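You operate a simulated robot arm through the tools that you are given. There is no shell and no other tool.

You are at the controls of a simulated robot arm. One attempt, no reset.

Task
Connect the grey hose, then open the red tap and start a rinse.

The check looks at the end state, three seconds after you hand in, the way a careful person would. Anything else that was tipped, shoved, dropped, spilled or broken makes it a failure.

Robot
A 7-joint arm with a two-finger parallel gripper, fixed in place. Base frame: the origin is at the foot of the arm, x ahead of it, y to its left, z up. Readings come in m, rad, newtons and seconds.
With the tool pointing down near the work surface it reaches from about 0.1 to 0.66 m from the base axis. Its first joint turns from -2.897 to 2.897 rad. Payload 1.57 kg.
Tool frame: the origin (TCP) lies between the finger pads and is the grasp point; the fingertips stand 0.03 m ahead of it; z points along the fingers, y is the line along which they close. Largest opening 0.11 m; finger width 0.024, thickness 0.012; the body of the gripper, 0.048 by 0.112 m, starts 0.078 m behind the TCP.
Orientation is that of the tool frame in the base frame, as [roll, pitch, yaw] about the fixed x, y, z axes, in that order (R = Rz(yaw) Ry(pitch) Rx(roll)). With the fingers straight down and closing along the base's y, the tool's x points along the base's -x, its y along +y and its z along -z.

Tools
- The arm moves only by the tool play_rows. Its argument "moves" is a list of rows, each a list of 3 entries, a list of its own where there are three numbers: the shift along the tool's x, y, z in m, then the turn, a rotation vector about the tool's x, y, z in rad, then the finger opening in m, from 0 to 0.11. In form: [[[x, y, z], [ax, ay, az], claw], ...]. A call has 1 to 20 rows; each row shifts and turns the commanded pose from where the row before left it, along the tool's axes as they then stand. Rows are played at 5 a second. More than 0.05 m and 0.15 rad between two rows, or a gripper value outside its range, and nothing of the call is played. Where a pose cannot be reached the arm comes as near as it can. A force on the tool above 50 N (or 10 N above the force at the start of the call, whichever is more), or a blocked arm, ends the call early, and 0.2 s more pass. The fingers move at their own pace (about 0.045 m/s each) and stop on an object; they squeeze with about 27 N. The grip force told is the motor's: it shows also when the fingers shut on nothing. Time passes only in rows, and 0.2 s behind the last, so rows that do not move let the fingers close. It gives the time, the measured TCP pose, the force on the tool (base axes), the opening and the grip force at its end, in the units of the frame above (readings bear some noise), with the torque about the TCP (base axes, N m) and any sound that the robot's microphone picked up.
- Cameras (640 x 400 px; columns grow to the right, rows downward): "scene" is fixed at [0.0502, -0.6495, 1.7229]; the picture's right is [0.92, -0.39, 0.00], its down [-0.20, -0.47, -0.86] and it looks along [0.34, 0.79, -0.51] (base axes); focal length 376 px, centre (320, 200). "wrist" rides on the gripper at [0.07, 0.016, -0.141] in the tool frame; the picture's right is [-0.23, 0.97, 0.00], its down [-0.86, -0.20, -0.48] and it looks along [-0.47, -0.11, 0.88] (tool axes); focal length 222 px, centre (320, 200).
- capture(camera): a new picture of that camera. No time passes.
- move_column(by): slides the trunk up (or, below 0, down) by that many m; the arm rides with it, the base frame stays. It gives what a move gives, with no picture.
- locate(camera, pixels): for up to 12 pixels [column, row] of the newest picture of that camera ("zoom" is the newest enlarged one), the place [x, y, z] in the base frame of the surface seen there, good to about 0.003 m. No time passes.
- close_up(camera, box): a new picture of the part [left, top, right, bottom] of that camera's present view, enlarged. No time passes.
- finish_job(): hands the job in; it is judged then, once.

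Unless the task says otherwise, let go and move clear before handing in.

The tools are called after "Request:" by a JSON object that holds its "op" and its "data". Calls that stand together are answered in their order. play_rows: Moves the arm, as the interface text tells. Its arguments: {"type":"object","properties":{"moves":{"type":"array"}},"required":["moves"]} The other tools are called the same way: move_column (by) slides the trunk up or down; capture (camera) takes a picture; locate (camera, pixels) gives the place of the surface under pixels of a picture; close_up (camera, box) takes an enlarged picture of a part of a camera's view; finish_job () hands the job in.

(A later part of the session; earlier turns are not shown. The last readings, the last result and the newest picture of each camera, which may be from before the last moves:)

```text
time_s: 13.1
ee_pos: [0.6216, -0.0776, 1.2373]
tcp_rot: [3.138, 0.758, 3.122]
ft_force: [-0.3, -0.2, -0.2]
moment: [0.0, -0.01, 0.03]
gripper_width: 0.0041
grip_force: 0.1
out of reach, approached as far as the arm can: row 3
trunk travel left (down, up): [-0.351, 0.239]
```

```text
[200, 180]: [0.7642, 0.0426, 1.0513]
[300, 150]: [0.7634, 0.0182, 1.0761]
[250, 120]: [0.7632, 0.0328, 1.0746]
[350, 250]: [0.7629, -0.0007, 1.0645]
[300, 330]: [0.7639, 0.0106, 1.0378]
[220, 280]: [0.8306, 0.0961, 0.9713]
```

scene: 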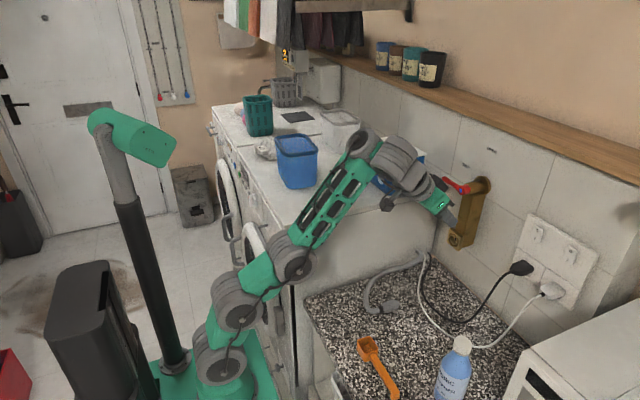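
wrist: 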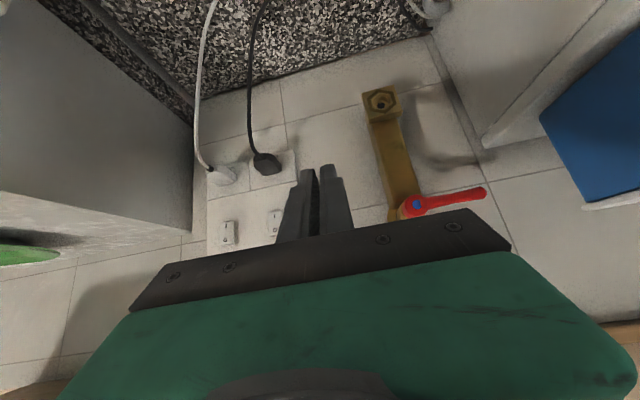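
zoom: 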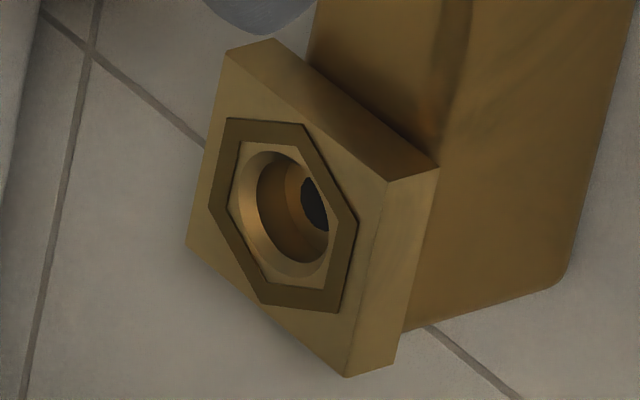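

The outlet face centre resolves to about (0.764, 0.020, 1.060), and the lever spans y 0.02–0.10 at z≈1.232. I'll test reach at about (0.72,-0.06,1.10), which is clear of the tap and plugs.

Request:
{"op": "play_rows", "data": {"moves": [[[0.0036, 0.0025, 0.028], [0, 0, 0], 0.0], [[0.0036, 0.0025, 0.028], [0, 0, 0], 0.0], [[0.0036, 0.0025, 0.028], [0, 0, 0], 0.0], [[0.0036, 0.0025, 0.028], [0, 0, 0], 0.0], [[0.0036, 0.0025, 0.028], [0, 0, 0], 0.0], [[0.0036, 0.0025, 0.028], [0, 0, 0], 0.0]]}}

Request:
{"op": "capture", "data": {"camera": "scene"}}

```text
time_s: 14.5
ee_pos: [0.7159, -0.0606, 1.1247]
tcp_rot: [-3.139, 0.738, 3.122]
ft_force: [-0.2, 0.3, -0.4]
moment: [0.02, -0.01, -0.02]
gripper_width: 0.0
grip_force: 21.6
out of reach, approached as far as the arm can: row 1, 2, 3, 6
trunk travel left (down, up): [-0.351, 0.239]
```

```text
taken
```

scene: 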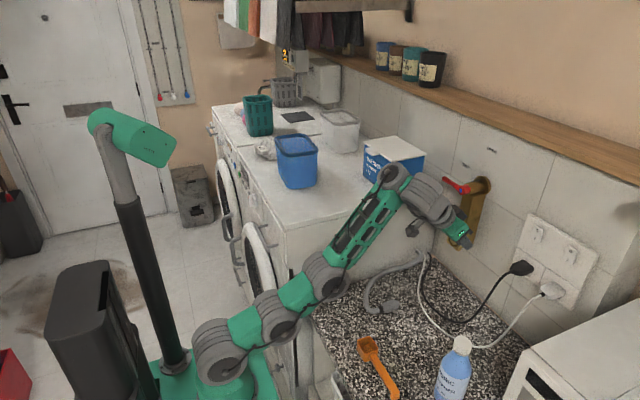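

Request:
{"op": "locate", "data": {"camera": "scene", "pixels": [[225, 355], [277, 317], [322, 275], [350, 235], [395, 182], [430, 195], [458, 235], [410, 230], [345, 270], [300, 300], [465, 215]]}}

Request:
{"op": "close_up", "data": {"camera": "scene", "box": [190, 150, 510, 390]}}

Request:
{"op": "capture", "data": {"camera": "wrist"}}

```text
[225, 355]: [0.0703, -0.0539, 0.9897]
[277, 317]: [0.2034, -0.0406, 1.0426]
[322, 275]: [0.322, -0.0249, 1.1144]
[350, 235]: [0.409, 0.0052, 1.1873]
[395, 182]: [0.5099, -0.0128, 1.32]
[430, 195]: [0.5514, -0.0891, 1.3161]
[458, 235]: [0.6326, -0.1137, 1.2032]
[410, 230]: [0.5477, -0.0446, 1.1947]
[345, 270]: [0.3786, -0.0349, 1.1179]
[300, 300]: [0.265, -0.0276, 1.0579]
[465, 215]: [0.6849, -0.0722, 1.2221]
```

```text
1.67 times, centred on (350, 270) of scene
```

zoom: 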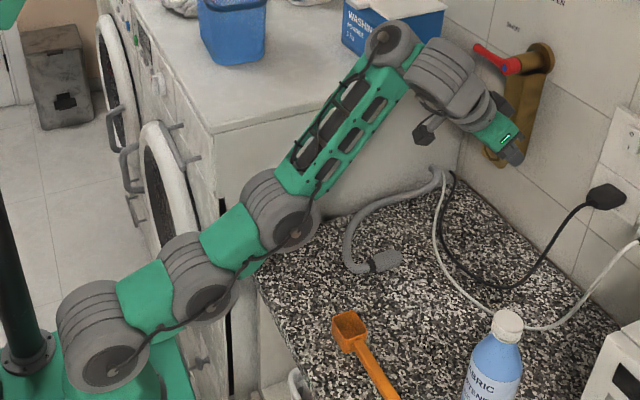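

```text
taken
```

wrist: 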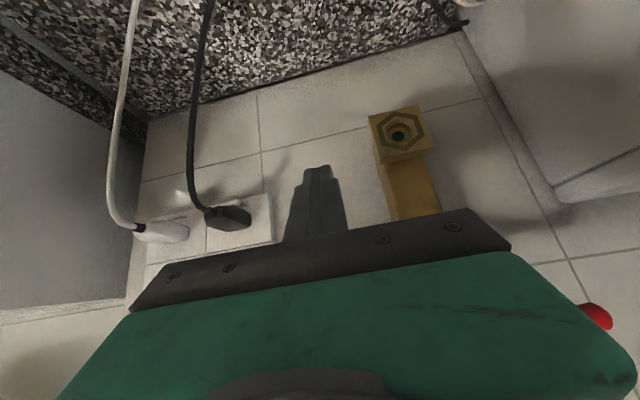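

The arm reaches (0.716,-0.061,1.125) at tilt 0.74. I'll test lower and further steps to learn the limit at outlet height.

Request:
{"op": "play_rows", "data": {"moves": [[[0.0103, 0, 0.0109], [0, 0, 0], 0.0], [[0.0103, 0, 0.0109], [0, 0, 0], 0.0], [[0.0103, 0, 0.0109], [0, 0, 0], 0.0]]}}

```text
time_s: 15.3
ee_pos: [0.7121, -0.06, 1.1246]
tcp_rot: [3.139, 0.742, 3.121]
ft_force: [-0.8, 0.1, -0.3]
moment: [-0.04, -0.03, -0.03]
gripper_width: 0.0
grip_force: 21.6
out of reach, approached as far as the arm can: row 1, 2, 3
trunk travel left (down, up): [-0.351, 0.239]
```

The solver is stuck at that height, so trunk height probably matters. I'll back off from the wall, raise the trunk 0.1 m, and test again.

Request:
{"op": "play_rows", "data": {"moves": [[[0.022, 0, -0.0205], [0, 0, 0], 0.0], [[0.022, 0, -0.0205], [0, 0, 0], 0.0]]}}

Request:
{"op": "move_column", "data": {"by": 0.1}}

Request:
{"op": "play_rows", "data": {"moves": [[[0.018, 0, 0.019], [0, 0, 0], 0.0], [[0.018, 0, 0.019], [0, 0, 0], 0.0], [[0.018, 0, 0.019], [0, 0, 0], 0.0], [[0.018, 0, 0.019], [0, 0, 0], 0.0]]}}

Request:
{"op": "capture", "data": {"camera": "scene"}}

```text
time_s: 15.9
ee_pos: [0.7031, -0.0641, 1.1469]
tcp_rot: [3.138, 0.758, 3.12]
ft_force: [0.5, 0.5, -0.2]
moment: [0.03, -0.02, 0.01]
gripper_width: 0.0001
grip_force: 21.3
out of reach, approached as far as the arm can: row 1, 2
trunk travel left (down, up): [-0.351, 0.239]
```

```text
time_s: 17.2
ee_pos: [0.7023, -0.065, 1.2466]
tcp_rot: [3.138, 0.757, 3.121]
ft_force: [-0.3, -0.1, 0.1]
moment: [0.01, 0.01, 0.0]
gripper_width: 0.0
grip_force: 21.6
trunk travel left (down, up): [-0.451, 0.139]
```

```text
time_s: 18.2
ee_pos: [0.714, -0.0587, 1.2206]
tcp_rot: [-3.141, 0.733, 3.122]
ft_force: [-0.2, 0.1, -0.1]
moment: [-0.07, 0.01, 0.0]
gripper_width: 0.0
grip_force: 21.6
out of reach, approached as far as the arm can: row 1, 2, 3, 4
trunk travel left (down, up): [-0.451, 0.139]
```

```text
taken
```

scene: 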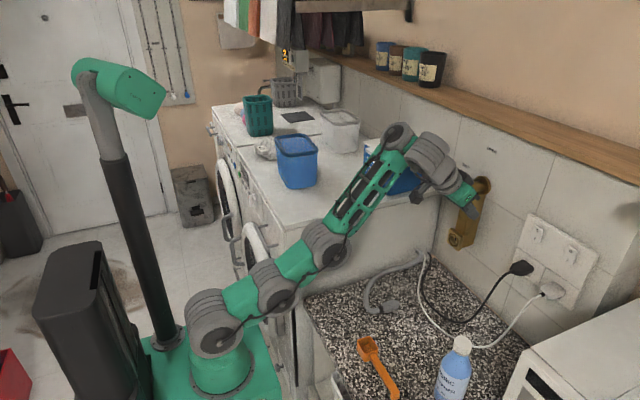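

Request:
{"op": "play_rows", "data": {"moves": [[[0.026, 0, -0.0235], [0, 0, 0], 0.0], [[0.026, 0, -0.0235], [0, 0, 0], 0.0], [[0, 0, 0], [0, 0, 0], 0.0], [[0.0201, 0, 0.0223], [0, 0, 0], 0.0], [[0.0201, 0, 0.0223], [0, 0, 0], 0.0], [[0.0201, 0, 0.0223], [0, 0, 0], 0.0], [[0.0201, 0, 0.0223], [0, 0, 0], 0.0]]}}

Request:
{"op": "capture", "data": {"camera": "scene"}}

```text
time_s: 19.9
ee_pos: [0.7143, -0.0569, 1.2177]
tcp_rot: [3.14, 0.727, 3.12]
ft_force: [0.6, 0.5, -1.2]
moment: [0.0, -0.02, 0.02]
gripper_width: 0.0001
grip_force: 21.1
out of reach, approached as far as the arm can: row 1, 2, 4, 5, 6, 7
trunk travel left (down, up): [-0.451, 0.139]
```

```text
taken
```

scene: 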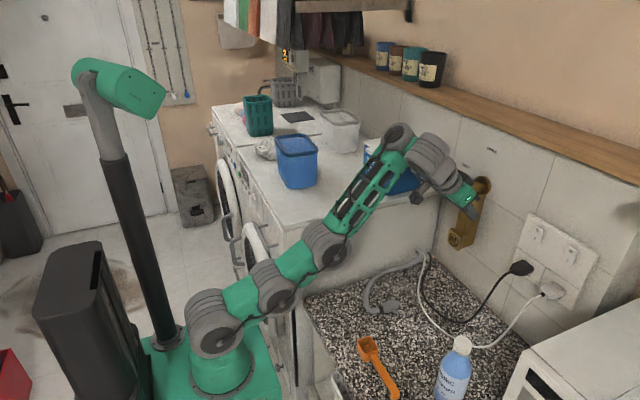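

The solver appears pinned at a joint limit here. I'll try reducing the tilt and lifting slightly to free it.

Request:
{"op": "play_rows", "data": {"moves": [[[0, 0, -0.01], [0, 0.1, 0], 0.0], [[0, 0, -0.02], [0, 0.1, 0], 0.0], [[0, 0, -0.02], [0, 0.1, 0], 0.0]]}}

Request:
{"op": "capture", "data": {"camera": "scene"}}

```text
time_s: 20.6
ee_pos: [0.6841, -0.0575, 1.2597]
tcp_rot: [3.139, 0.457, 3.121]
ft_force: [0.9, -0.4, 0.0]
moment: [-0.02, -0.02, -0.03]
gripper_width: 0.0
grip_force: 21.6
trunk travel left (down, up): [-0.451, 0.139]
```

```text
taken
```

scene: 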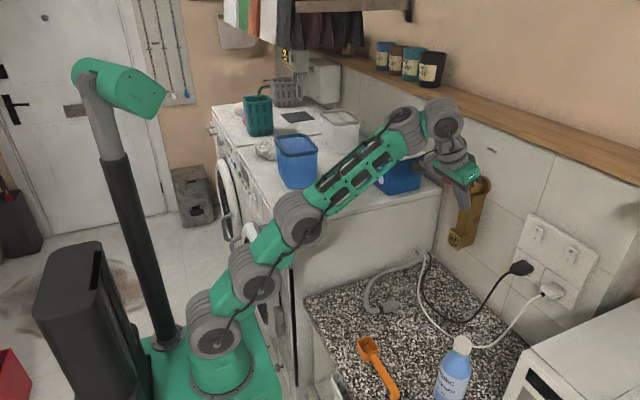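

That freed it into a cleaner planar posture. I'll measure this configuration to understand the wrist geometry before going on.

Request:
{"op": "locate", "data": {"camera": "scene", "pixels": [[213, 340], [262, 285], [306, 230], [405, 130], [445, 120], [452, 152], [462, 175], [350, 180], [460, 205]]}}

Request:
{"op": "close_up", "data": {"camera": "scene", "box": [340, 80, 500, 220]}}

Request:
{"op": "capture", "data": {"camera": "wrist"}}

```text
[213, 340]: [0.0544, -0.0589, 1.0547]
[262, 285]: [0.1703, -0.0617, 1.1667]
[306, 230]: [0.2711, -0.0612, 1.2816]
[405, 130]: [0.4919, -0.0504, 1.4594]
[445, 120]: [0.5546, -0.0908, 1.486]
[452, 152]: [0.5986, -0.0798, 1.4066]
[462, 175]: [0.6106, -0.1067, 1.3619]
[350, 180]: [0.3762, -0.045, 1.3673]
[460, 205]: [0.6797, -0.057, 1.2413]
```

```text
2.86 times, centred on (420, 150) of scene
```

zoom: 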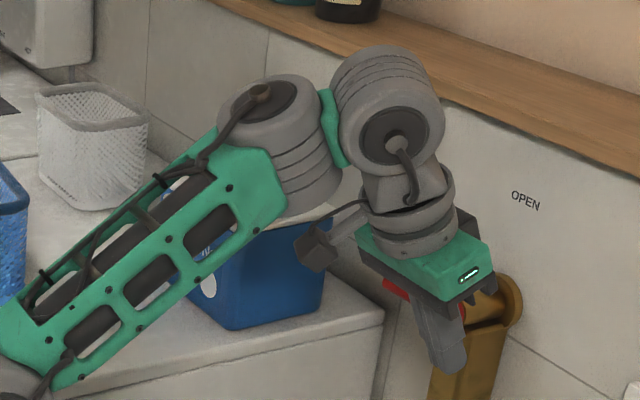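

```text
taken
```

wrist: 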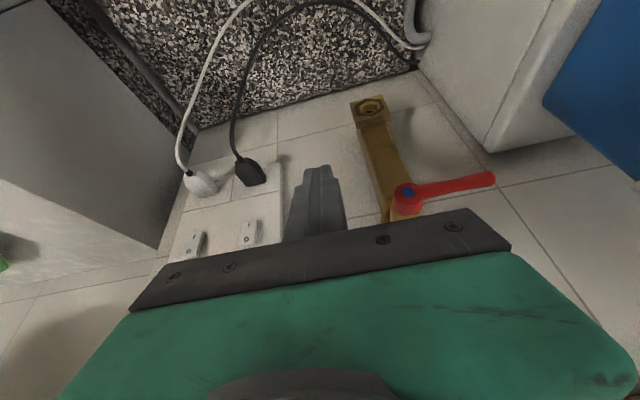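

Request:
{"op": "play_rows", "data": {"moves": [[[0.02, 0, -0.02], [0, 0, 0], 0.0], [[0.0, 0, 0], [0, -0.05, 0], 0.0], [[0.0, 0, 0], [0, -0.05, 0], 0.0], [[0.0, 0, 0], [0, -0.05, 0], 0.0]]}}

Request:
{"op": "capture", "data": {"camera": "scene"}}

```text
time_s: 21.6
ee_pos: [0.6577, -0.0576, 1.2672]
tcp_rot: [3.138, 0.605, 3.121]
ft_force: [0.8, -0.4, 0.1]
moment: [-0.03, 0.02, -0.01]
gripper_width: 0.0
grip_force: 21.6
trunk travel left (down, up): [-0.451, 0.139]
```

```text
taken
```

scene: 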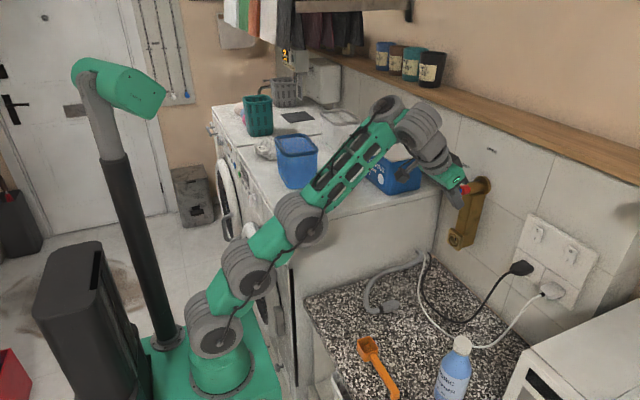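

Request:
{"op": "close_up", "data": {"camera": "scene", "box": [340, 80, 500, 220]}}

Request:
{"op": "close_up", "data": {"camera": "scene", "box": [180, 180, 360, 380]}}

Request:
{"op": "locate", "data": {"camera": "scene", "pixels": [[215, 345], [258, 280], [308, 230], [385, 108], [395, 115], [420, 130], [435, 150], [455, 178], [470, 205]]}}

```text
2.86 times, centred on (420, 150) of scene
```

zoom: 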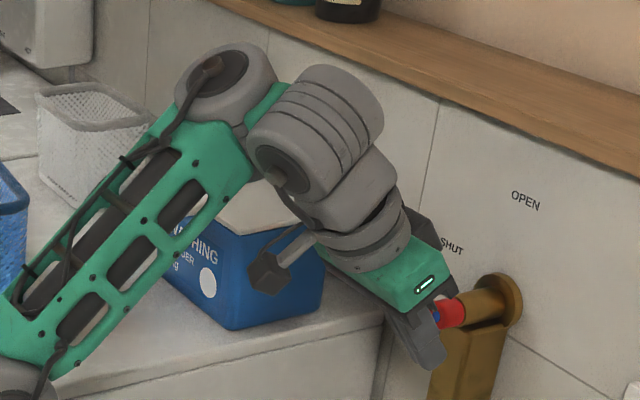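

```text
2.00 times, centred on (270, 280) of scene
```

zoom: 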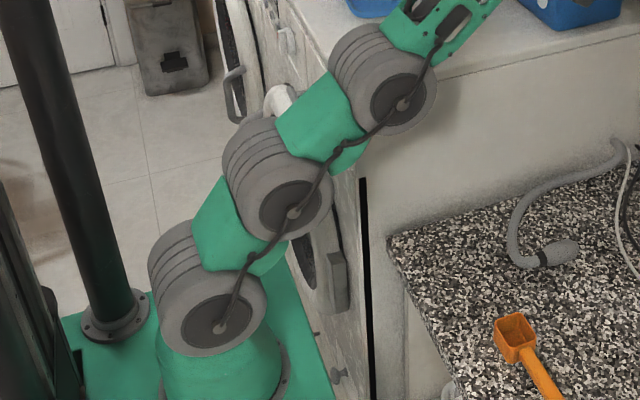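

```text
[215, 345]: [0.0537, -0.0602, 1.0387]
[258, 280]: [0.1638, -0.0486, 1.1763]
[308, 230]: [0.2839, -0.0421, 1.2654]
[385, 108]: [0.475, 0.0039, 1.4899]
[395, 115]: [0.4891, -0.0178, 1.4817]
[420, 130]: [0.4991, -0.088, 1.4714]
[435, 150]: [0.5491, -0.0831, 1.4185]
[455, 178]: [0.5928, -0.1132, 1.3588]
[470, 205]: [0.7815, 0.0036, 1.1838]
```

The wrist pitch joint seems limited to a bend of about 95° or more, and the solver twists the wrist when I ask for more tilt. I'll use a lower tilt (~0.45) with the trunk 0.1 m lower and test reach again near the outlet height.

Request:
{"op": "play_rows", "data": {"moves": [[[0.0, 0, -0.005], [0, 0.05, 0], 0.0], [[0.0, 0, -0.005], [0, 0.05, 0], 0.0], [[0.0, 0, -0.005], [0, 0.05, 0], 0.0], [[0, 0, 0], [0, 0, 0.02], 0.0]]}}

Request:
{"op": "move_column", "data": {"by": -0.1}}

Request:
{"op": "capture", "data": {"camera": "scene"}}

```text
time_s: 22.6
ee_pos: [0.6507, -0.0579, 1.2796]
tcp_rot: [3.127, 0.456, 3.101]
ft_force: [0.3, 0.2, 0.5]
moment: [0.0, -0.01, -0.03]
gripper_width: 0.0
grip_force: 21.6
trunk travel left (down, up): [-0.451, 0.139]
```

```text
time_s: 24.0
ee_pos: [0.6498, -0.0566, 1.1784]
tcp_rot: [3.127, 0.456, 3.1]
ft_force: [0.3, 0.3, 0.0]
moment: [0.02, 0.0, 0.01]
gripper_width: 0.0002
grip_force: 21.9
trunk travel left (down, up): [-0.351, 0.239]
```

```text
taken
```

scene: 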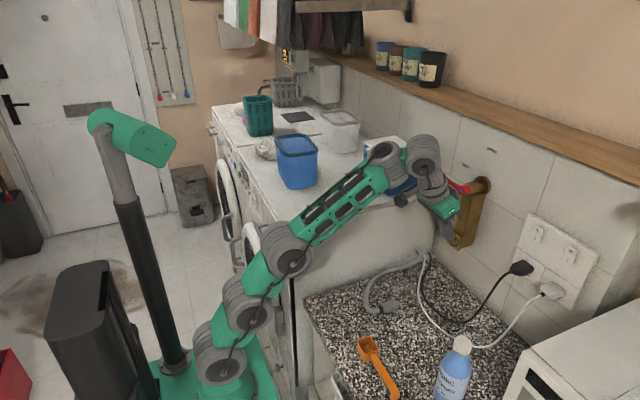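

Request:
{"op": "play_rows", "data": {"moves": [[[-0.0046, 0, 0.02], [0, 0, -0.02], 0.0], [[-0.0046, 0, 0.02], [0, 0, -0.02], 0.0], [[-0.0046, 0, 0.02], [0, 0, 0], 0.0], [[-0.0046, 0, 0.02], [0, 0, 0], 0.0], [[-0.0046, 0, 0.02], [0, 0, 0], 0.0]]}}

Request:
{"op": "capture", "data": {"camera": "scene"}}

```text
time_s: 25.2
ee_pos: [0.7149, -0.0584, 1.0981]
tcp_rot: [-3.134, 0.457, -3.139]
ft_force: [0.0, -0.5, -0.6]
moment: [0.02, 0.0, 0.02]
gripper_width: 0.0
grip_force: 21.4
trunk travel left (down, up): [-0.351, 0.239]
```

```text
taken
```

scene: 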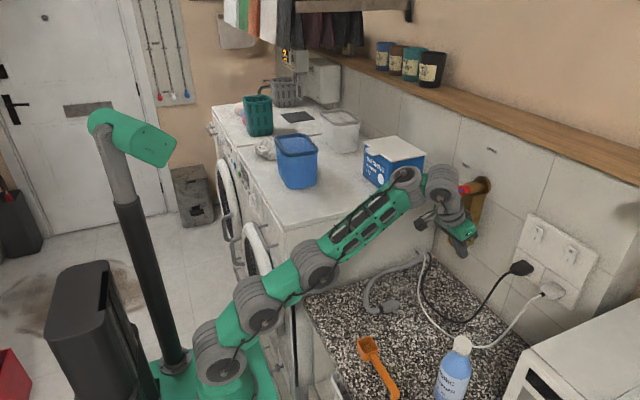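

Reached (0.715,-0.058,1.098) cleanly. I'll try a little further to (0.735, …, 1.07).

Request:
{"op": "play_rows", "data": {"moves": [[[0.0, 0, 0.012], [0, 0, 0], 0.0], [[-0.003, 0, 0.012], [0, 0, 0], 0.0], [[-0.008, 0, 0.008], [0, 0, 0], 0.0]]}}

Request:
{"op": "locate", "data": {"camera": "scene", "pixels": [[225, 358], [268, 308], [322, 265], [315, 290]]}}

```text
time_s: 26.0
ee_pos: [0.7389, -0.0577, 1.0745]
tcp_rot: [-3.135, 0.457, -3.138]
ft_force: [-0.6, 0.8, -0.7]
moment: [-0.03, 0.02, -0.02]
gripper_width: 0.0
grip_force: 21.6
trunk travel left (down, up): [-0.351, 0.239]
```

```text
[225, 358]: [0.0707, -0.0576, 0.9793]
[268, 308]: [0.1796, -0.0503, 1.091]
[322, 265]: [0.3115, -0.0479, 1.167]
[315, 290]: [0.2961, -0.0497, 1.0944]
```

Reach at the outlet is confirmed at tilt 0.457 with this trunk height. Now I'll retreat up and back over the hose coupling and lower the trunk for the pick-up.

Request:
{"op": "play_rows", "data": {"moves": [[[0.02, 0.0, -0.02], [0, 0, 0], 0.0], [[0.02, 0.0, -0.02], [0, 0, 0], 0.0], [[0.014, 0.004, -0.03], [0, 0, 0], 0.0], [[0.014, 0.004, -0.03], [0, 0, 0], 0.0], [[0.014, 0.004, -0.03], [0, 0, 0], 0.07], [[0.014, 0.004, -0.03], [0, 0, 0], 0.07], [[0.014, 0.004, -0.03], [0, 0, 0], 0.07]]}}

Request:
{"op": "capture", "data": {"camera": "scene"}}

Request:
{"op": "capture", "data": {"camera": "wrist"}}

```text
time_s: 27.6
ee_pos: [0.5552, -0.038, 1.1954]
tcp_rot: [-3.134, 0.456, -3.139]
ft_force: [-0.1, 0.0, 0.1]
moment: [0.02, 0.0, -0.01]
gripper_width: 0.0677
grip_force: 0.0
trunk travel left (down, up): [-0.351, 0.239]
```

```text
taken
```

scene: 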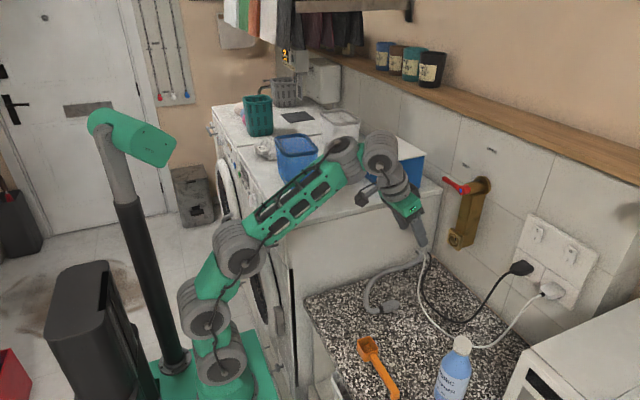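

```text
taken
```

wrist: 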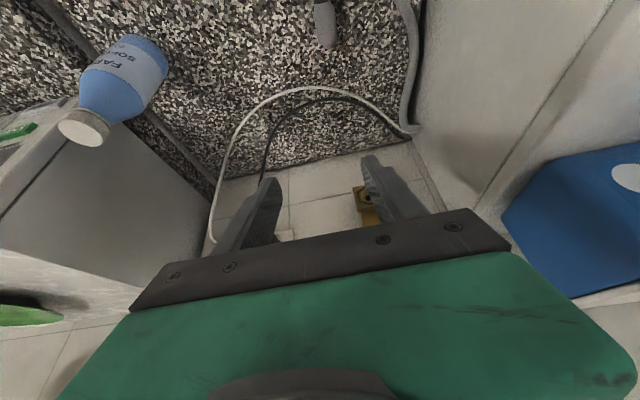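

Fingers are open to 0.07 above the coupling area. I'll lower the trunk by 0.1 and look at the coupling with the wrist camera.

Request:
{"op": "move_column", "data": {"by": -0.1}}

Request:
{"op": "play_rows", "data": {"moves": [[[0.0225, 0.008, 0.011], [0, 0, 0], 0.07], [[0.0225, 0.008, 0.011], [0, 0, 0], 0.07]]}}

Request:
{"op": "capture", "data": {"camera": "wrist"}}

Request:
{"op": "capture", "data": {"camera": "scene"}}

```text
time_s: 28.9
ee_pos: [0.554, -0.0384, 1.0959]
tcp_rot: [-3.135, 0.456, -3.137]
ft_force: [-1.0, -0.1, 0.6]
moment: [-0.02, 0.01, 0.0]
gripper_width: 0.07
grip_force: 0.0
trunk travel left (down, up): [-0.251, 0.339]
```

```text
time_s: 29.5
ee_pos: [0.5252, -0.0239, 1.0558]
tcp_rot: [-3.135, 0.454, -3.138]
ft_force: [0.2, -0.6, -0.5]
moment: [0.0, 0.0, -0.03]
gripper_width: 0.0698
grip_force: 0.1
trunk travel left (down, up): [-0.251, 0.339]
```

```text
taken
```

wrist: 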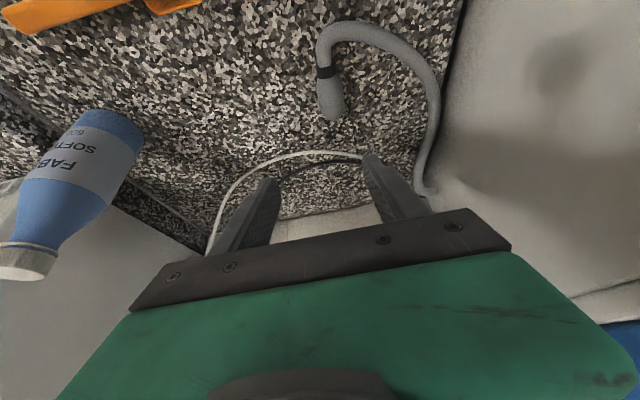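

```text
taken
```

scene: 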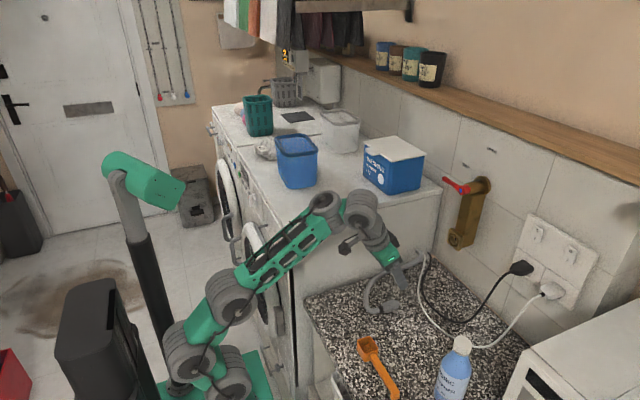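

Request:
{"op": "close_up", "data": {"camera": "wrist", "box": [290, 10, 390, 130]}}

Request:
{"op": "locate", "data": {"camera": "wrist", "pixels": [[327, 72], [328, 80], [329, 90], [331, 100], [333, 110], [334, 118], [322, 95], [340, 92], [318, 78], [338, 70], [326, 62], [300, 110]]}}

```text
3.33 times, centred on (340, 70) of wrist
```

zoom: 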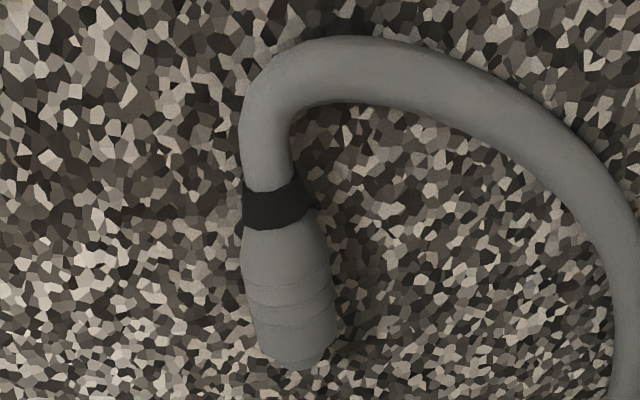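

```text
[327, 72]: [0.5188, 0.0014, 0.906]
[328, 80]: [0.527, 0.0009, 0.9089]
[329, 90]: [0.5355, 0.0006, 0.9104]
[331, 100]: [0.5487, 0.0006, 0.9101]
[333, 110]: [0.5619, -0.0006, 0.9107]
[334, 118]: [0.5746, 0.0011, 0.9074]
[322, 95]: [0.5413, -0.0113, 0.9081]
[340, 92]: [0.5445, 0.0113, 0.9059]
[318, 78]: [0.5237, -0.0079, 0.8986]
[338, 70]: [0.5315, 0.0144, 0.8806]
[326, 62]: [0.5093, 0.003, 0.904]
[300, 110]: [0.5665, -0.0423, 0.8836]
```

The coupling axis is at y≈0.0005, z≈0.896, spanning x 0.512–0.578 and parallel to x. I'll centre above it, lower the trunk another 0.1, and then check.

Request:
{"op": "play_rows", "data": {"moves": [[[-0.0127, 0.0244, 0.0062], [0, 0, 0], 0.07]]}}

Request:
{"op": "move_column", "data": {"by": -0.1}}

Request:
{"op": "capture", "data": {"camera": "wrist"}}

Request:
{"op": "capture", "data": {"camera": "scene"}}

```text
time_s: 29.9
ee_pos: [0.5387, 0.0016, 1.0554]
tcp_rot: [-3.135, 0.456, -3.138]
ft_force: [-0.6, -0.5, 0.1]
moment: [0.05, -0.02, -0.01]
gripper_width: 0.0702
grip_force: 0.0
trunk travel left (down, up): [-0.251, 0.339]
```

```text
time_s: 31.2
ee_pos: [0.5389, 0.0003, 0.9564]
tcp_rot: [-3.133, 0.455, -3.138]
ft_force: [-0.4, 0.2, 0.0]
moment: [-0.01, 0.01, 0.0]
gripper_width: 0.07
grip_force: 0.1
trunk travel left (down, up): [-0.151, 0.439]
```

```text
taken
```

wrist: 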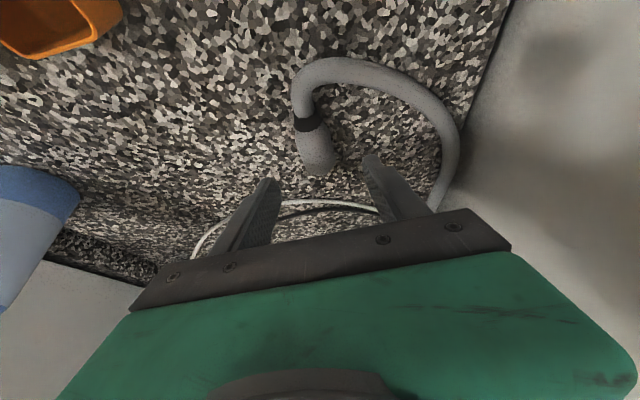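

```text
taken
```

scene: 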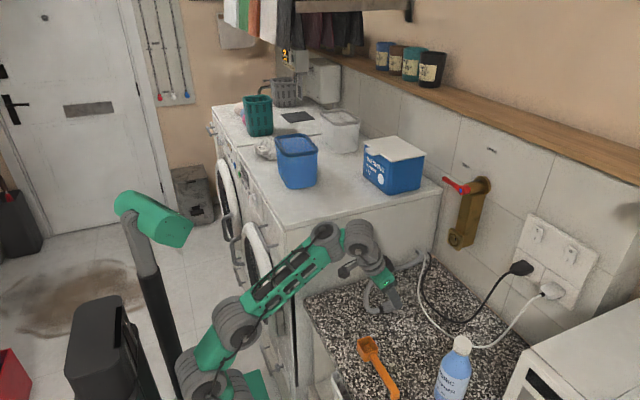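

Request:
{"op": "close_up", "data": {"camera": "wrist", "box": [230, 90, 430, 250]}}

Request:
{"op": "locate", "data": {"camera": "wrist", "pixels": [[305, 124], [310, 140], [315, 155], [320, 170], [303, 150], [330, 148], [322, 176], [268, 185], [372, 160]]}}

```text
2.50 times, centred on (330, 170) of wrist
```

zoom: 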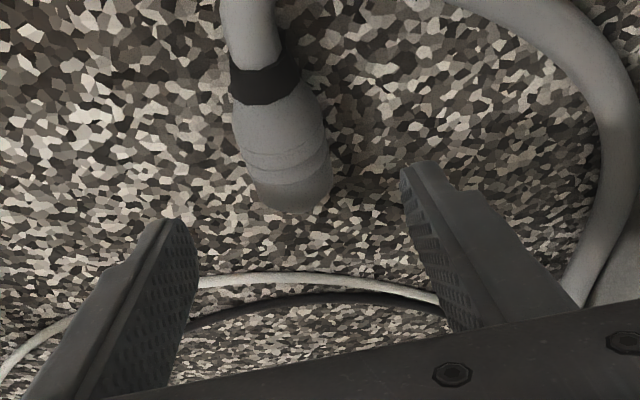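

```text
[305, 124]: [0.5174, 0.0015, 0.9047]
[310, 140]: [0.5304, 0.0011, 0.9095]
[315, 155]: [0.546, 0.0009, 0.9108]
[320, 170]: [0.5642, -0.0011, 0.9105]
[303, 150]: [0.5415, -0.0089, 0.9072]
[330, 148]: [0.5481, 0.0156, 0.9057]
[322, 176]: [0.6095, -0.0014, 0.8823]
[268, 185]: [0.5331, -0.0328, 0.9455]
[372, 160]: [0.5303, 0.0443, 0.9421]
```

The coupling sits between the open fingers. I'll descend 4 cm vertically to TCP z≈0.9165.

Request:
{"op": "play_rows", "data": {"moves": [[[0.0065, 0.001, 0.0132], [0, 0, 0], 0.07], [[0.0065, 0, 0.0132], [0, 0, 0], 0.07], [[0.0044, 0, 0.009], [0, 0, 0], 0.07], [[0, 0, 0], [0, 0, 0], 0.07]]}}

Request:
{"op": "capture", "data": {"camera": "wrist"}}

Request:
{"op": "close_up", "data": {"camera": "scene", "box": [350, 250, 430, 330]}}

```text
time_s: 32.2
ee_pos: [0.5398, 0.0016, 0.9172]
tcp_rot: [-3.134, 0.457, -3.137]
ft_force: [-0.2, 0.4, 0.4]
moment: [0.02, -0.01, 0.02]
gripper_width: 0.0698
grip_force: 0.0
trunk travel left (down, up): [-0.151, 0.439]
```

```text
taken
```

wrist: 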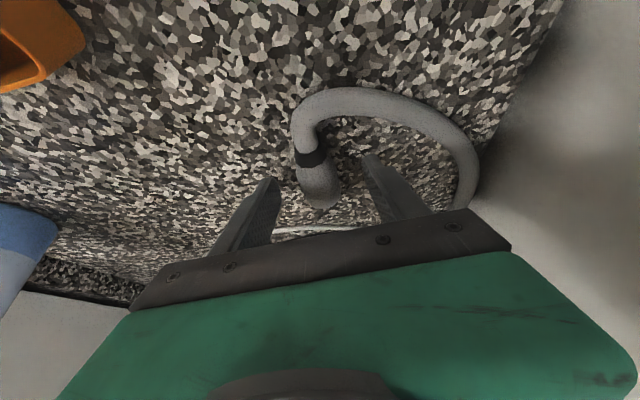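

```text
5.00 times, centred on (390, 290) of scene
```

zoom: 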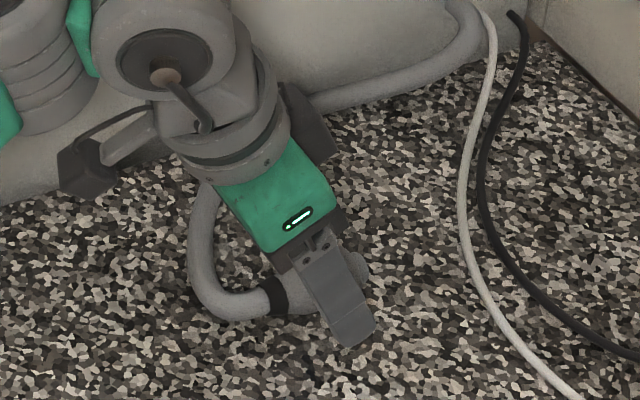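

The fingers straddle the coupling without contact. Closing now.

Request:
{"op": "play_rows", "data": {"moves": [[[0, 0, 0], [0, 0, 0], 0.0], [[0, 0, 0], [0, 0, 0], 0.0], [[0, 0, 0], [0, 0, 0], 0.0], [[0, 0, 0], [0, 0, 0], 0.0], [[0, 0, 0], [0, 0, 0], 0.0]]}}

Request:
{"op": "capture", "data": {"camera": "wrist"}}

Request:
{"op": "close_up", "data": {"camera": "scene", "box": [350, 250, 430, 330]}}

```text
time_s: 33.4
ee_pos: [0.5382, 0.002, 0.9173]
tcp_rot: [-3.134, 0.457, -3.138]
ft_force: [-0.3, -0.6, 0.0]
moment: [-0.04, 0.0, -0.05]
gripper_width: 0.0297
grip_force: 27.1
trunk travel left (down, up): [-0.151, 0.439]
```

```text
taken
```

wrist: 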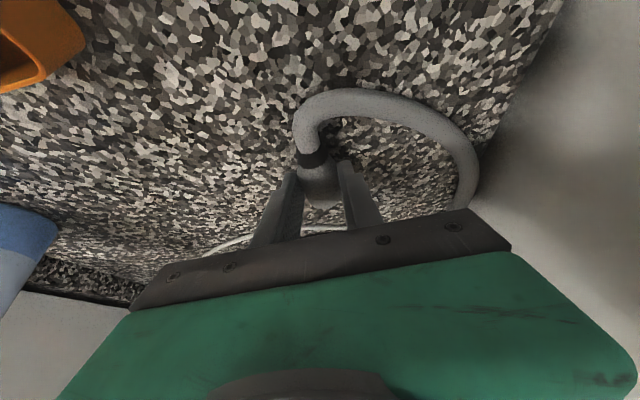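

```text
5.00 times, centred on (390, 290) of scene
```

zoom: 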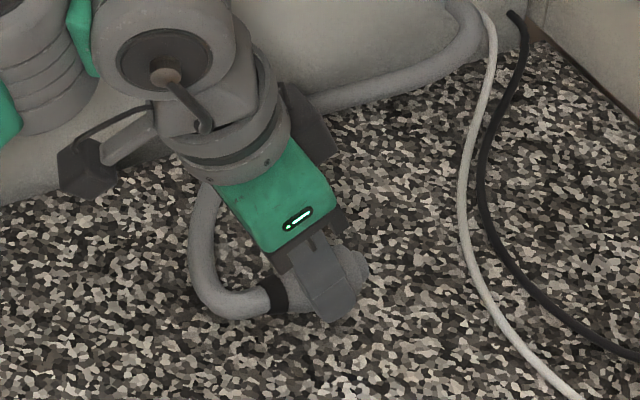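

Gripped at width 0.0297. I'll lift with the trunk in small steps while watching the force.

Request:
{"op": "move_column", "data": {"by": 0.05}}

Request:
{"op": "capture", "data": {"camera": "scene"}}

```text
time_s: 34.4
ee_pos: [0.5395, 0.0011, 0.966]
tcp_rot: [-3.135, 0.456, -3.139]
ft_force: [-0.5, 0.8, -0.3]
moment: [0.0, 0.01, 0.01]
gripper_width: 0.0001
grip_force: 21.5
trunk travel left (down, up): [-0.201, 0.389]
```

```text
taken
```

scene: 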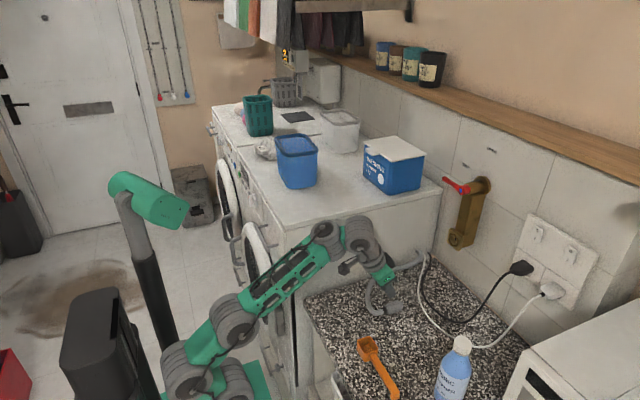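

The coupling slipped out (width 0.0001), because with that tilt the fingertip pads only just reached its centre line. I'll open, check where it lies, and regrasp with less tilt so the pads go deeper.

Request:
{"op": "play_rows", "data": {"moves": [[[0, 0, 0], [0, 0.09, 0], 0.06], [[0, 0, 0], [0, 0.09, 0], 0.06], [[0, 0, 0], [0, 0, 0], 0.06]]}}

Request:
{"op": "capture", "data": {"camera": "wrist"}}

Request:
{"op": "close_up", "data": {"camera": "scene", "box": [350, 250, 430, 330]}}

```text
time_s: 35.2
ee_pos: [0.5397, 0.0018, 0.965]
tcp_rot: [-3.136, 0.275, -3.14]
ft_force: [0.4, -0.7, -0.4]
moment: [0.01, 0.02, 0.02]
gripper_width: 0.0598
grip_force: 0.1
trunk travel left (down, up): [-0.201, 0.389]
```

```text
taken
```

wrist: 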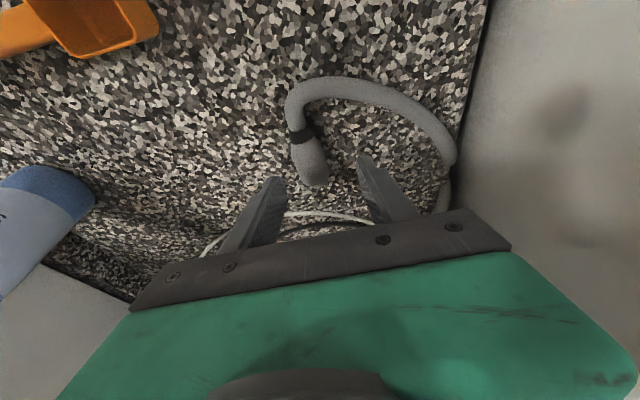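

```text
5.00 times, centred on (390, 290) of scene
```

zoom: 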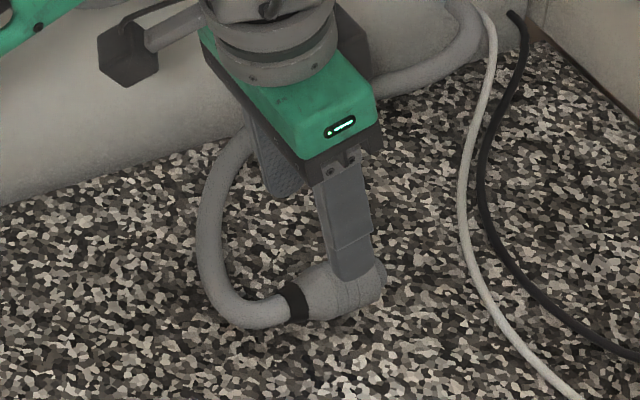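

Request:
{"op": "close_up", "data": {"camera": "wrist", "box": [270, 100, 390, 200]}}

Request:
{"op": "locate", "data": {"camera": "wrist", "pixels": [[301, 137], [305, 147], [309, 157], [313, 167], [316, 178], [295, 160], [325, 157], [302, 175], [326, 172], [318, 185], [345, 185]]}}

Request:
{"op": "locate", "data": {"camera": "scene", "pixels": [[385, 311], [410, 308], [417, 308], [423, 306], [426, 304], [420, 310]]}}

```text
4.00 times, centred on (330, 150) of wrist
```

zoom: 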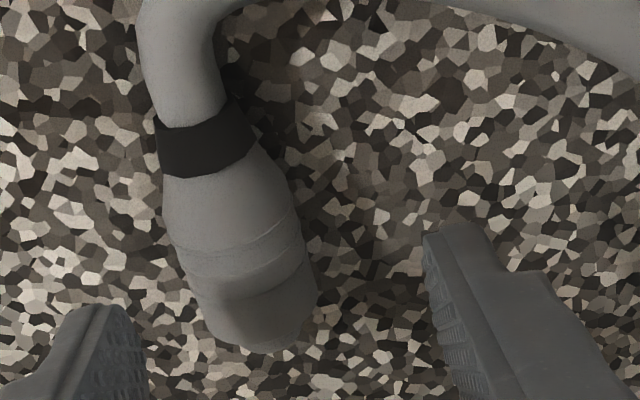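

```text
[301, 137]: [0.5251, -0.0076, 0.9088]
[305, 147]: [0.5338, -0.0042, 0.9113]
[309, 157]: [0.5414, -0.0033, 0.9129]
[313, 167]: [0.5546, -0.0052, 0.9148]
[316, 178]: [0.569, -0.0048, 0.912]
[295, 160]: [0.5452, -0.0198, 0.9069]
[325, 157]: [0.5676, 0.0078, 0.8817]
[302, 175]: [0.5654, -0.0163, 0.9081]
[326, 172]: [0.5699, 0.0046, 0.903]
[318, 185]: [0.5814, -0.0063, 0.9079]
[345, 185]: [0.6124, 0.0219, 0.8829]
```

```text
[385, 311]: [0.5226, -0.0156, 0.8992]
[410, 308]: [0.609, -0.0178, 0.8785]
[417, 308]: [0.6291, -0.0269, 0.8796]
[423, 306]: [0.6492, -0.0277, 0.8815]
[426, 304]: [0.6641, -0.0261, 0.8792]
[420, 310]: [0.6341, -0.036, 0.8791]
```

The coupling shifted slightly: axis now y≈-0.0055, tip x≈0.58. I'll recentre and descend with tilt 0.275 to TCP z≈0.915.

Request:
{"op": "play_rows", "data": {"moves": [[[-0.0118, -0.0073, 0.0033], [0, 0, 0], 0.06], [[0.0041, 0, 0.0145], [0, 0, 0], 0.06], [[0.0041, 0, 0.0145], [0, 0, 0], 0.06], [[0.0033, 0, 0.0115], [0, 0, 0], 0.06], [[0.0011, 0, 0.004], [0, 0, 0], 0.06], [[0.0011, 0, 0.004], [0, 0, 0], 0.06], [[0, 0, 0], [0, 0, 0], 0.06]]}}

Request:
{"op": "capture", "data": {"camera": "wrist"}}

Request:
{"op": "close_up", "data": {"camera": "scene", "box": [350, 250, 430, 330]}}

```text
time_s: 36.8
ee_pos: [0.5507, -0.0065, 0.9173]
tcp_rot: [-3.136, 0.276, -3.141]
ft_force: [-0.1, -0.3, 0.3]
moment: [0.0, -0.01, 0.02]
gripper_width: 0.0599
grip_force: 0.0
trunk travel left (down, up): [-0.201, 0.389]
```

```text
taken
```

wrist: 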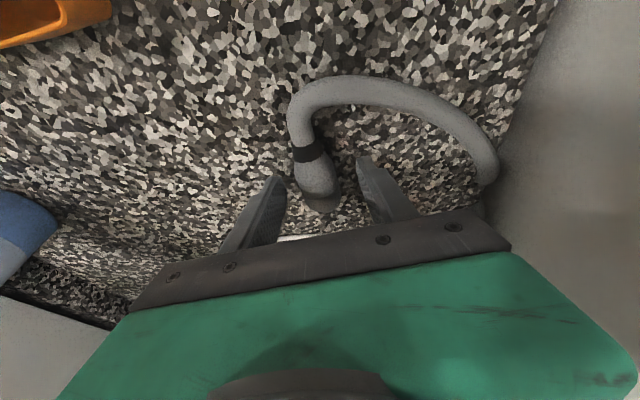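

```text
5.00 times, centred on (390, 290) of scene
```

zoom: 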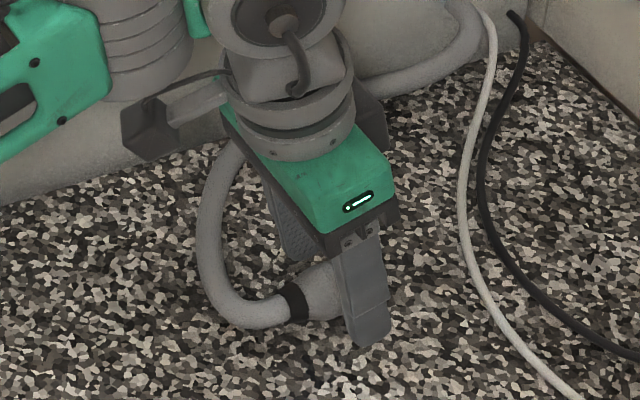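

At z=0.9173 there's no contact yet; I'll lower another 3–4 mm and then close.

Request:
{"op": "play_rows", "data": {"moves": [[[0.0004, 0, 0.0015], [0, 0, 0], 0.06], [[0.0004, 0, 0.0015], [0, 0, 0], 0.06], [[0, 0, 0], [0, 0, 0], 0.06]]}}

```text
time_s: 37.6
ee_pos: [0.5511, -0.0069, 0.9128]
tcp_rot: [-3.135, 0.275, -3.14]
ft_force: [0.6, -0.9, -0.2]
moment: [0.01, 0.03, 0.02]
gripper_width: 0.0602
grip_force: 0.1
trunk travel left (down, up): [-0.201, 0.389]
```

Request:
{"op": "play_rows", "data": {"moves": [[[0, 0, 0], [0, 0, 0], 0.0], [[0, 0, 0], [0, 0, 0], 0.0], [[0, 0, 0], [0, 0, 0], 0.0], [[0, 0, 0], [0, 0, 0], 0.0], [[0, 0, 0], [0, 0, 0], 0.0]]}}

Request:
{"op": "capture", "data": {"camera": "wrist"}}

Request:
{"op": "close_up", "data": {"camera": "wrist", "box": [260, 120, 400, 240]}}

```text
time_s: 38.8
ee_pos: [0.5504, -0.0065, 0.9136]
tcp_rot: [-3.137, 0.276, -3.139]
ft_force: [0.6, 0.4, 0.9]
moment: [0.0, -0.01, -0.01]
gripper_width: 0.0288
grip_force: 27.1
trunk travel left (down, up): [-0.201, 0.389]
```

```text
taken
```

wrist: 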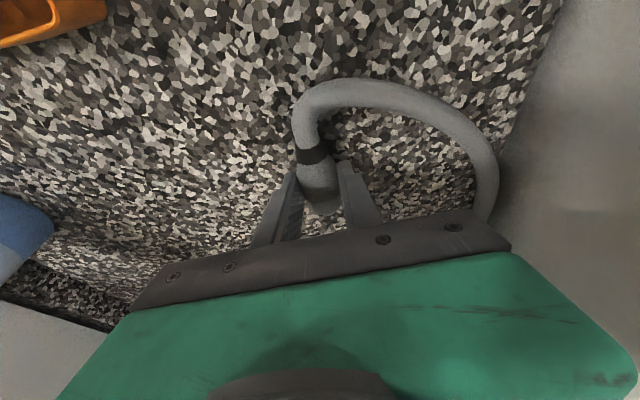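

```text
3.33 times, centred on (330, 180) of wrist
```

zoom: 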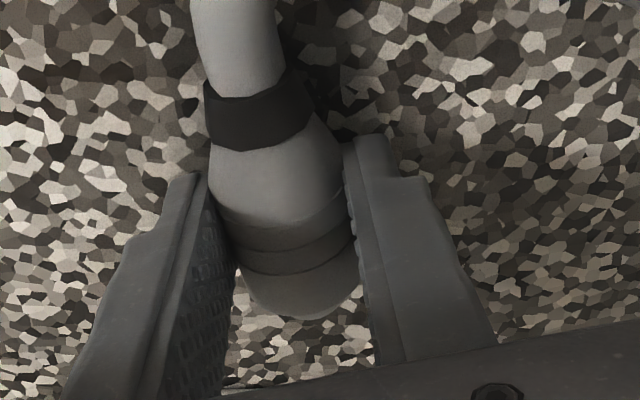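

Gripped again at 0.0288 with the coupling well between the pads. I'll lift 2 cm slowly and check the width.

Request:
{"op": "play_rows", "data": {"moves": [[[-0.0014, 0, -0.0048], [0, 0, 0], 0.0], [[-0.0014, 0, -0.0048], [0, 0, 0], 0.0], [[-0.0014, 0, -0.0048], [0, 0, 0], 0.0], [[-0.0014, 0, -0.0048], [0, 0, 0], 0.0]]}}

Request:
{"op": "close_up", "data": {"camera": "scene", "box": [350, 250, 430, 330]}}

Request:
{"op": "close_up", "data": {"camera": "wrist", "box": [260, 120, 400, 240]}}

```text
time_s: 39.8
ee_pos: [0.5512, -0.0059, 0.933]
tcp_rot: [-3.135, 0.274, -3.141]
ft_force: [0.1, -0.8, -1.2]
moment: [0.0, 0.01, 0.01]
gripper_width: 0.0294
grip_force: 26.4
trunk travel left (down, up): [-0.201, 0.389]
```

```text
5.00 times, centred on (390, 290) of scene
```

zoom: 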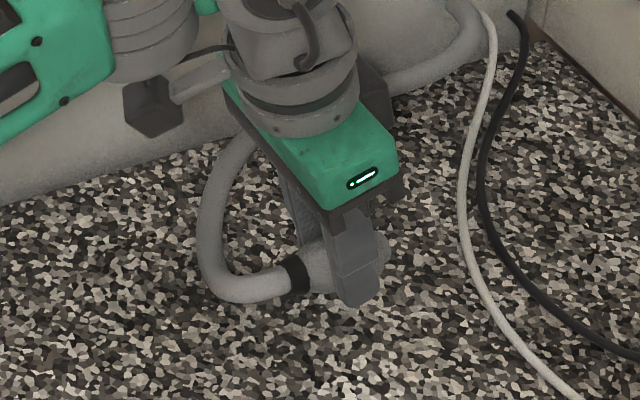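

```text
3.33 times, centred on (330, 180) of wrist
```

zoom: 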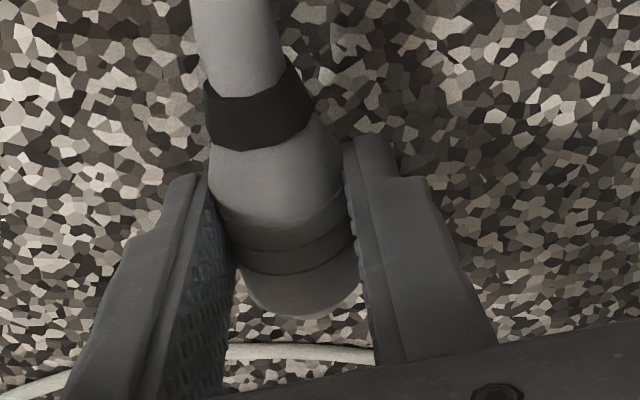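

The coupling is lifted and held. I'll raise the trunk in small steps, checking the grip each time.

Request:
{"op": "move_column", "data": {"by": 0.04}}

Request:
{"op": "move_column", "data": {"by": 0.06}}

Request:
{"op": "capture", "data": {"camera": "scene"}}

Request:
{"op": "close_up", "data": {"camera": "wrist", "box": [260, 120, 400, 240]}}

```text
time_s: 40.6
ee_pos: [0.5512, -0.0061, 0.9734]
tcp_rot: [-3.136, 0.275, -3.14]
ft_force: [-0.2, 0.2, -0.7]
moment: [0.02, 0.02, -0.01]
gripper_width: 0.0287
grip_force: 27.3
trunk travel left (down, up): [-0.241, 0.349]
```

```text
time_s: 41.6
ee_pos: [0.5523, -0.0066, 1.0309]
tcp_rot: [-3.136, 0.274, -3.139]
ft_force: [-0.1, 0.6, -0.5]
moment: [-0.02, 0.03, 0.04]
gripper_width: 0.0291
grip_force: 26.9
trunk travel left (down, up): [-0.301, 0.289]
```

```text
taken
```

scene: 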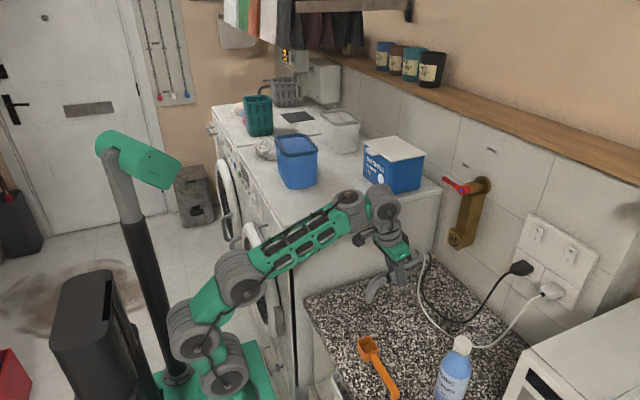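

```text
3.33 times, centred on (330, 180) of wrist
```

zoom: 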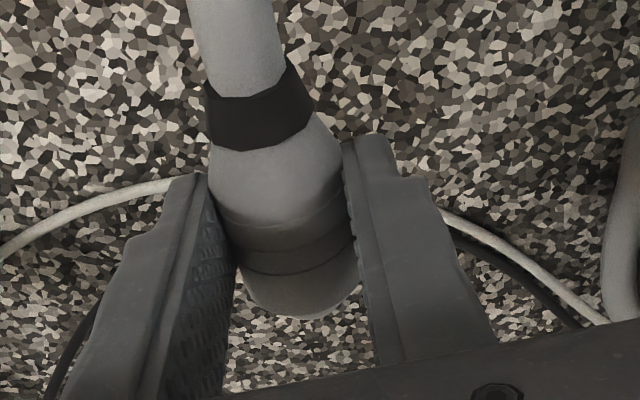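

Still held firmly. I'll move forward toward the tap at low height first so the hose keeps slack.

Request:
{"op": "play_rows", "data": {"moves": [[[-0.0155, 0.002, -0.0008], [0, 0, 0], 0.0], [[-0.0155, 0.002, -0.0008], [0, 0, 0], 0.0], [[-0.0155, 0.002, -0.0008], [0, 0, 0], 0.0], [[-0.0155, 0.002, -0.0008], [0, 0, 0], 0.0], [[-0.0155, 0.002, -0.0008], [0, 0, 0], 0.0], [[-0.0155, 0.002, -0.0008], [0, 0, 0], 0.0]]}}

Request:
{"op": "move_column", "data": {"by": 0.06}}

Request:
{"op": "capture", "data": {"camera": "scene"}}

Request:
{"op": "capture", "data": {"camera": "wrist"}}

```text
time_s: 43.0
ee_pos: [0.6407, 0.0048, 1.0626]
tcp_rot: [-3.135, 0.275, -3.14]
ft_force: [-0.5, 0.5, -0.9]
moment: [-0.01, -0.04, -0.03]
gripper_width: 0.0288
grip_force: 26.9
trunk travel left (down, up): [-0.301, 0.289]
```

```text
time_s: 44.0
ee_pos: [0.6396, 0.0059, 1.1251]
tcp_rot: [-3.136, 0.277, -3.139]
ft_force: [0.0, 0.1, 0.1]
moment: [0.0, -0.01, 0.0]
gripper_width: 0.0289
grip_force: 26.6
trunk travel left (down, up): [-0.361, 0.229]
```

```text
taken
```

scene: 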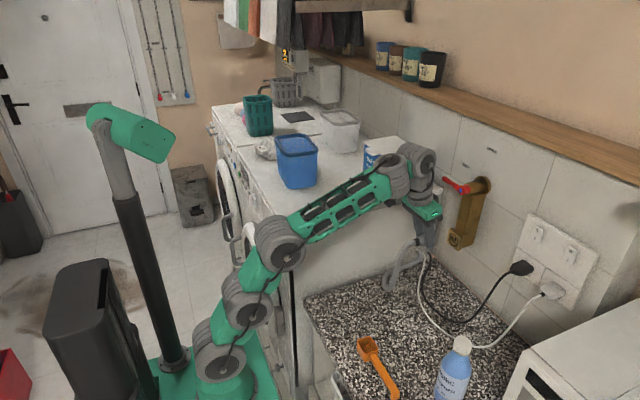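

```text
taken
```

wrist: 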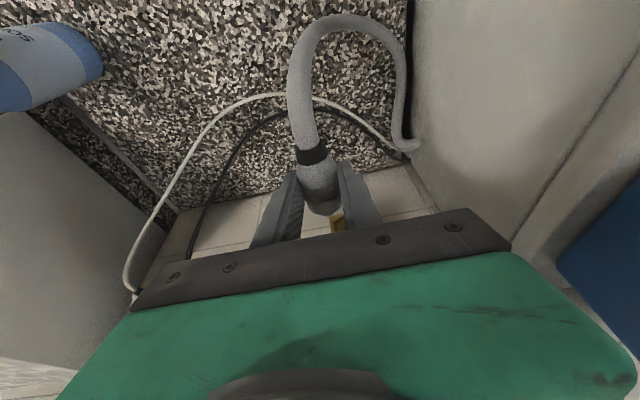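

The hose follows well with slack. I'll measure the coupling's position and orientation in the hand.

Request:
{"op": "close_up", "data": {"camera": "wrist", "box": [260, 120, 400, 240]}}

Request:
{"op": "locate", "data": {"camera": "zoom", "pixels": [[260, 120], [275, 165], [285, 200], [290, 225], [297, 260], [300, 290], [305, 312], [240, 180], [330, 170]]}}

Request:
{"op": "close_up", "data": {"camera": "scene", "box": [380, 190, 500, 300]}}

```text
3.33 times, centred on (330, 180) of wrist
```

zoom: 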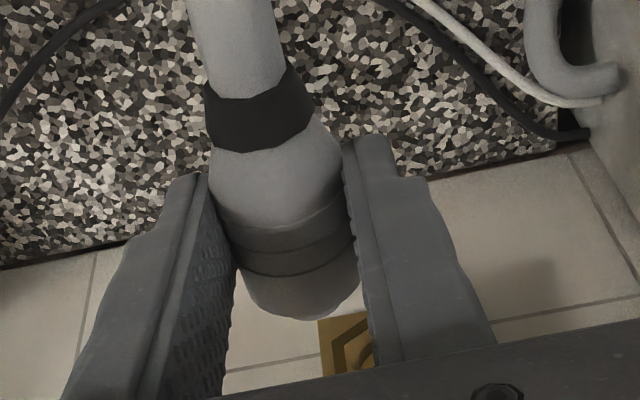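

```text
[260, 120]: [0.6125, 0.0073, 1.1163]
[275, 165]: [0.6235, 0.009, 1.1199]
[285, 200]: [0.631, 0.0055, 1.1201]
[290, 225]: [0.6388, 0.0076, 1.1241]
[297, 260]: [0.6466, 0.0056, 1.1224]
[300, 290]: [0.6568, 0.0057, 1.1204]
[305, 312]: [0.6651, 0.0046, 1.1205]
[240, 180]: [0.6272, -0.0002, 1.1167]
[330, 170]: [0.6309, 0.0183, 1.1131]
```

```text
3.64 times, centred on (440, 245) of scene
```

zoom: 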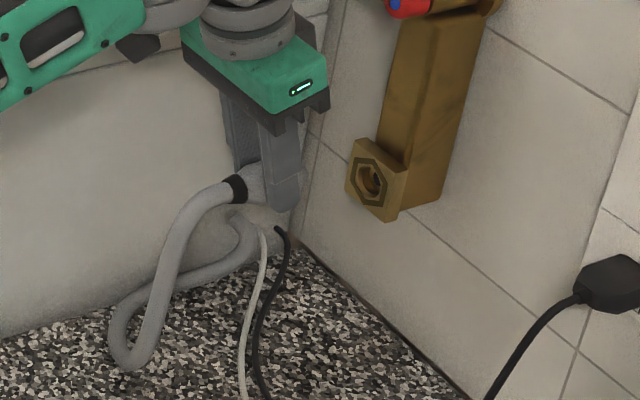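

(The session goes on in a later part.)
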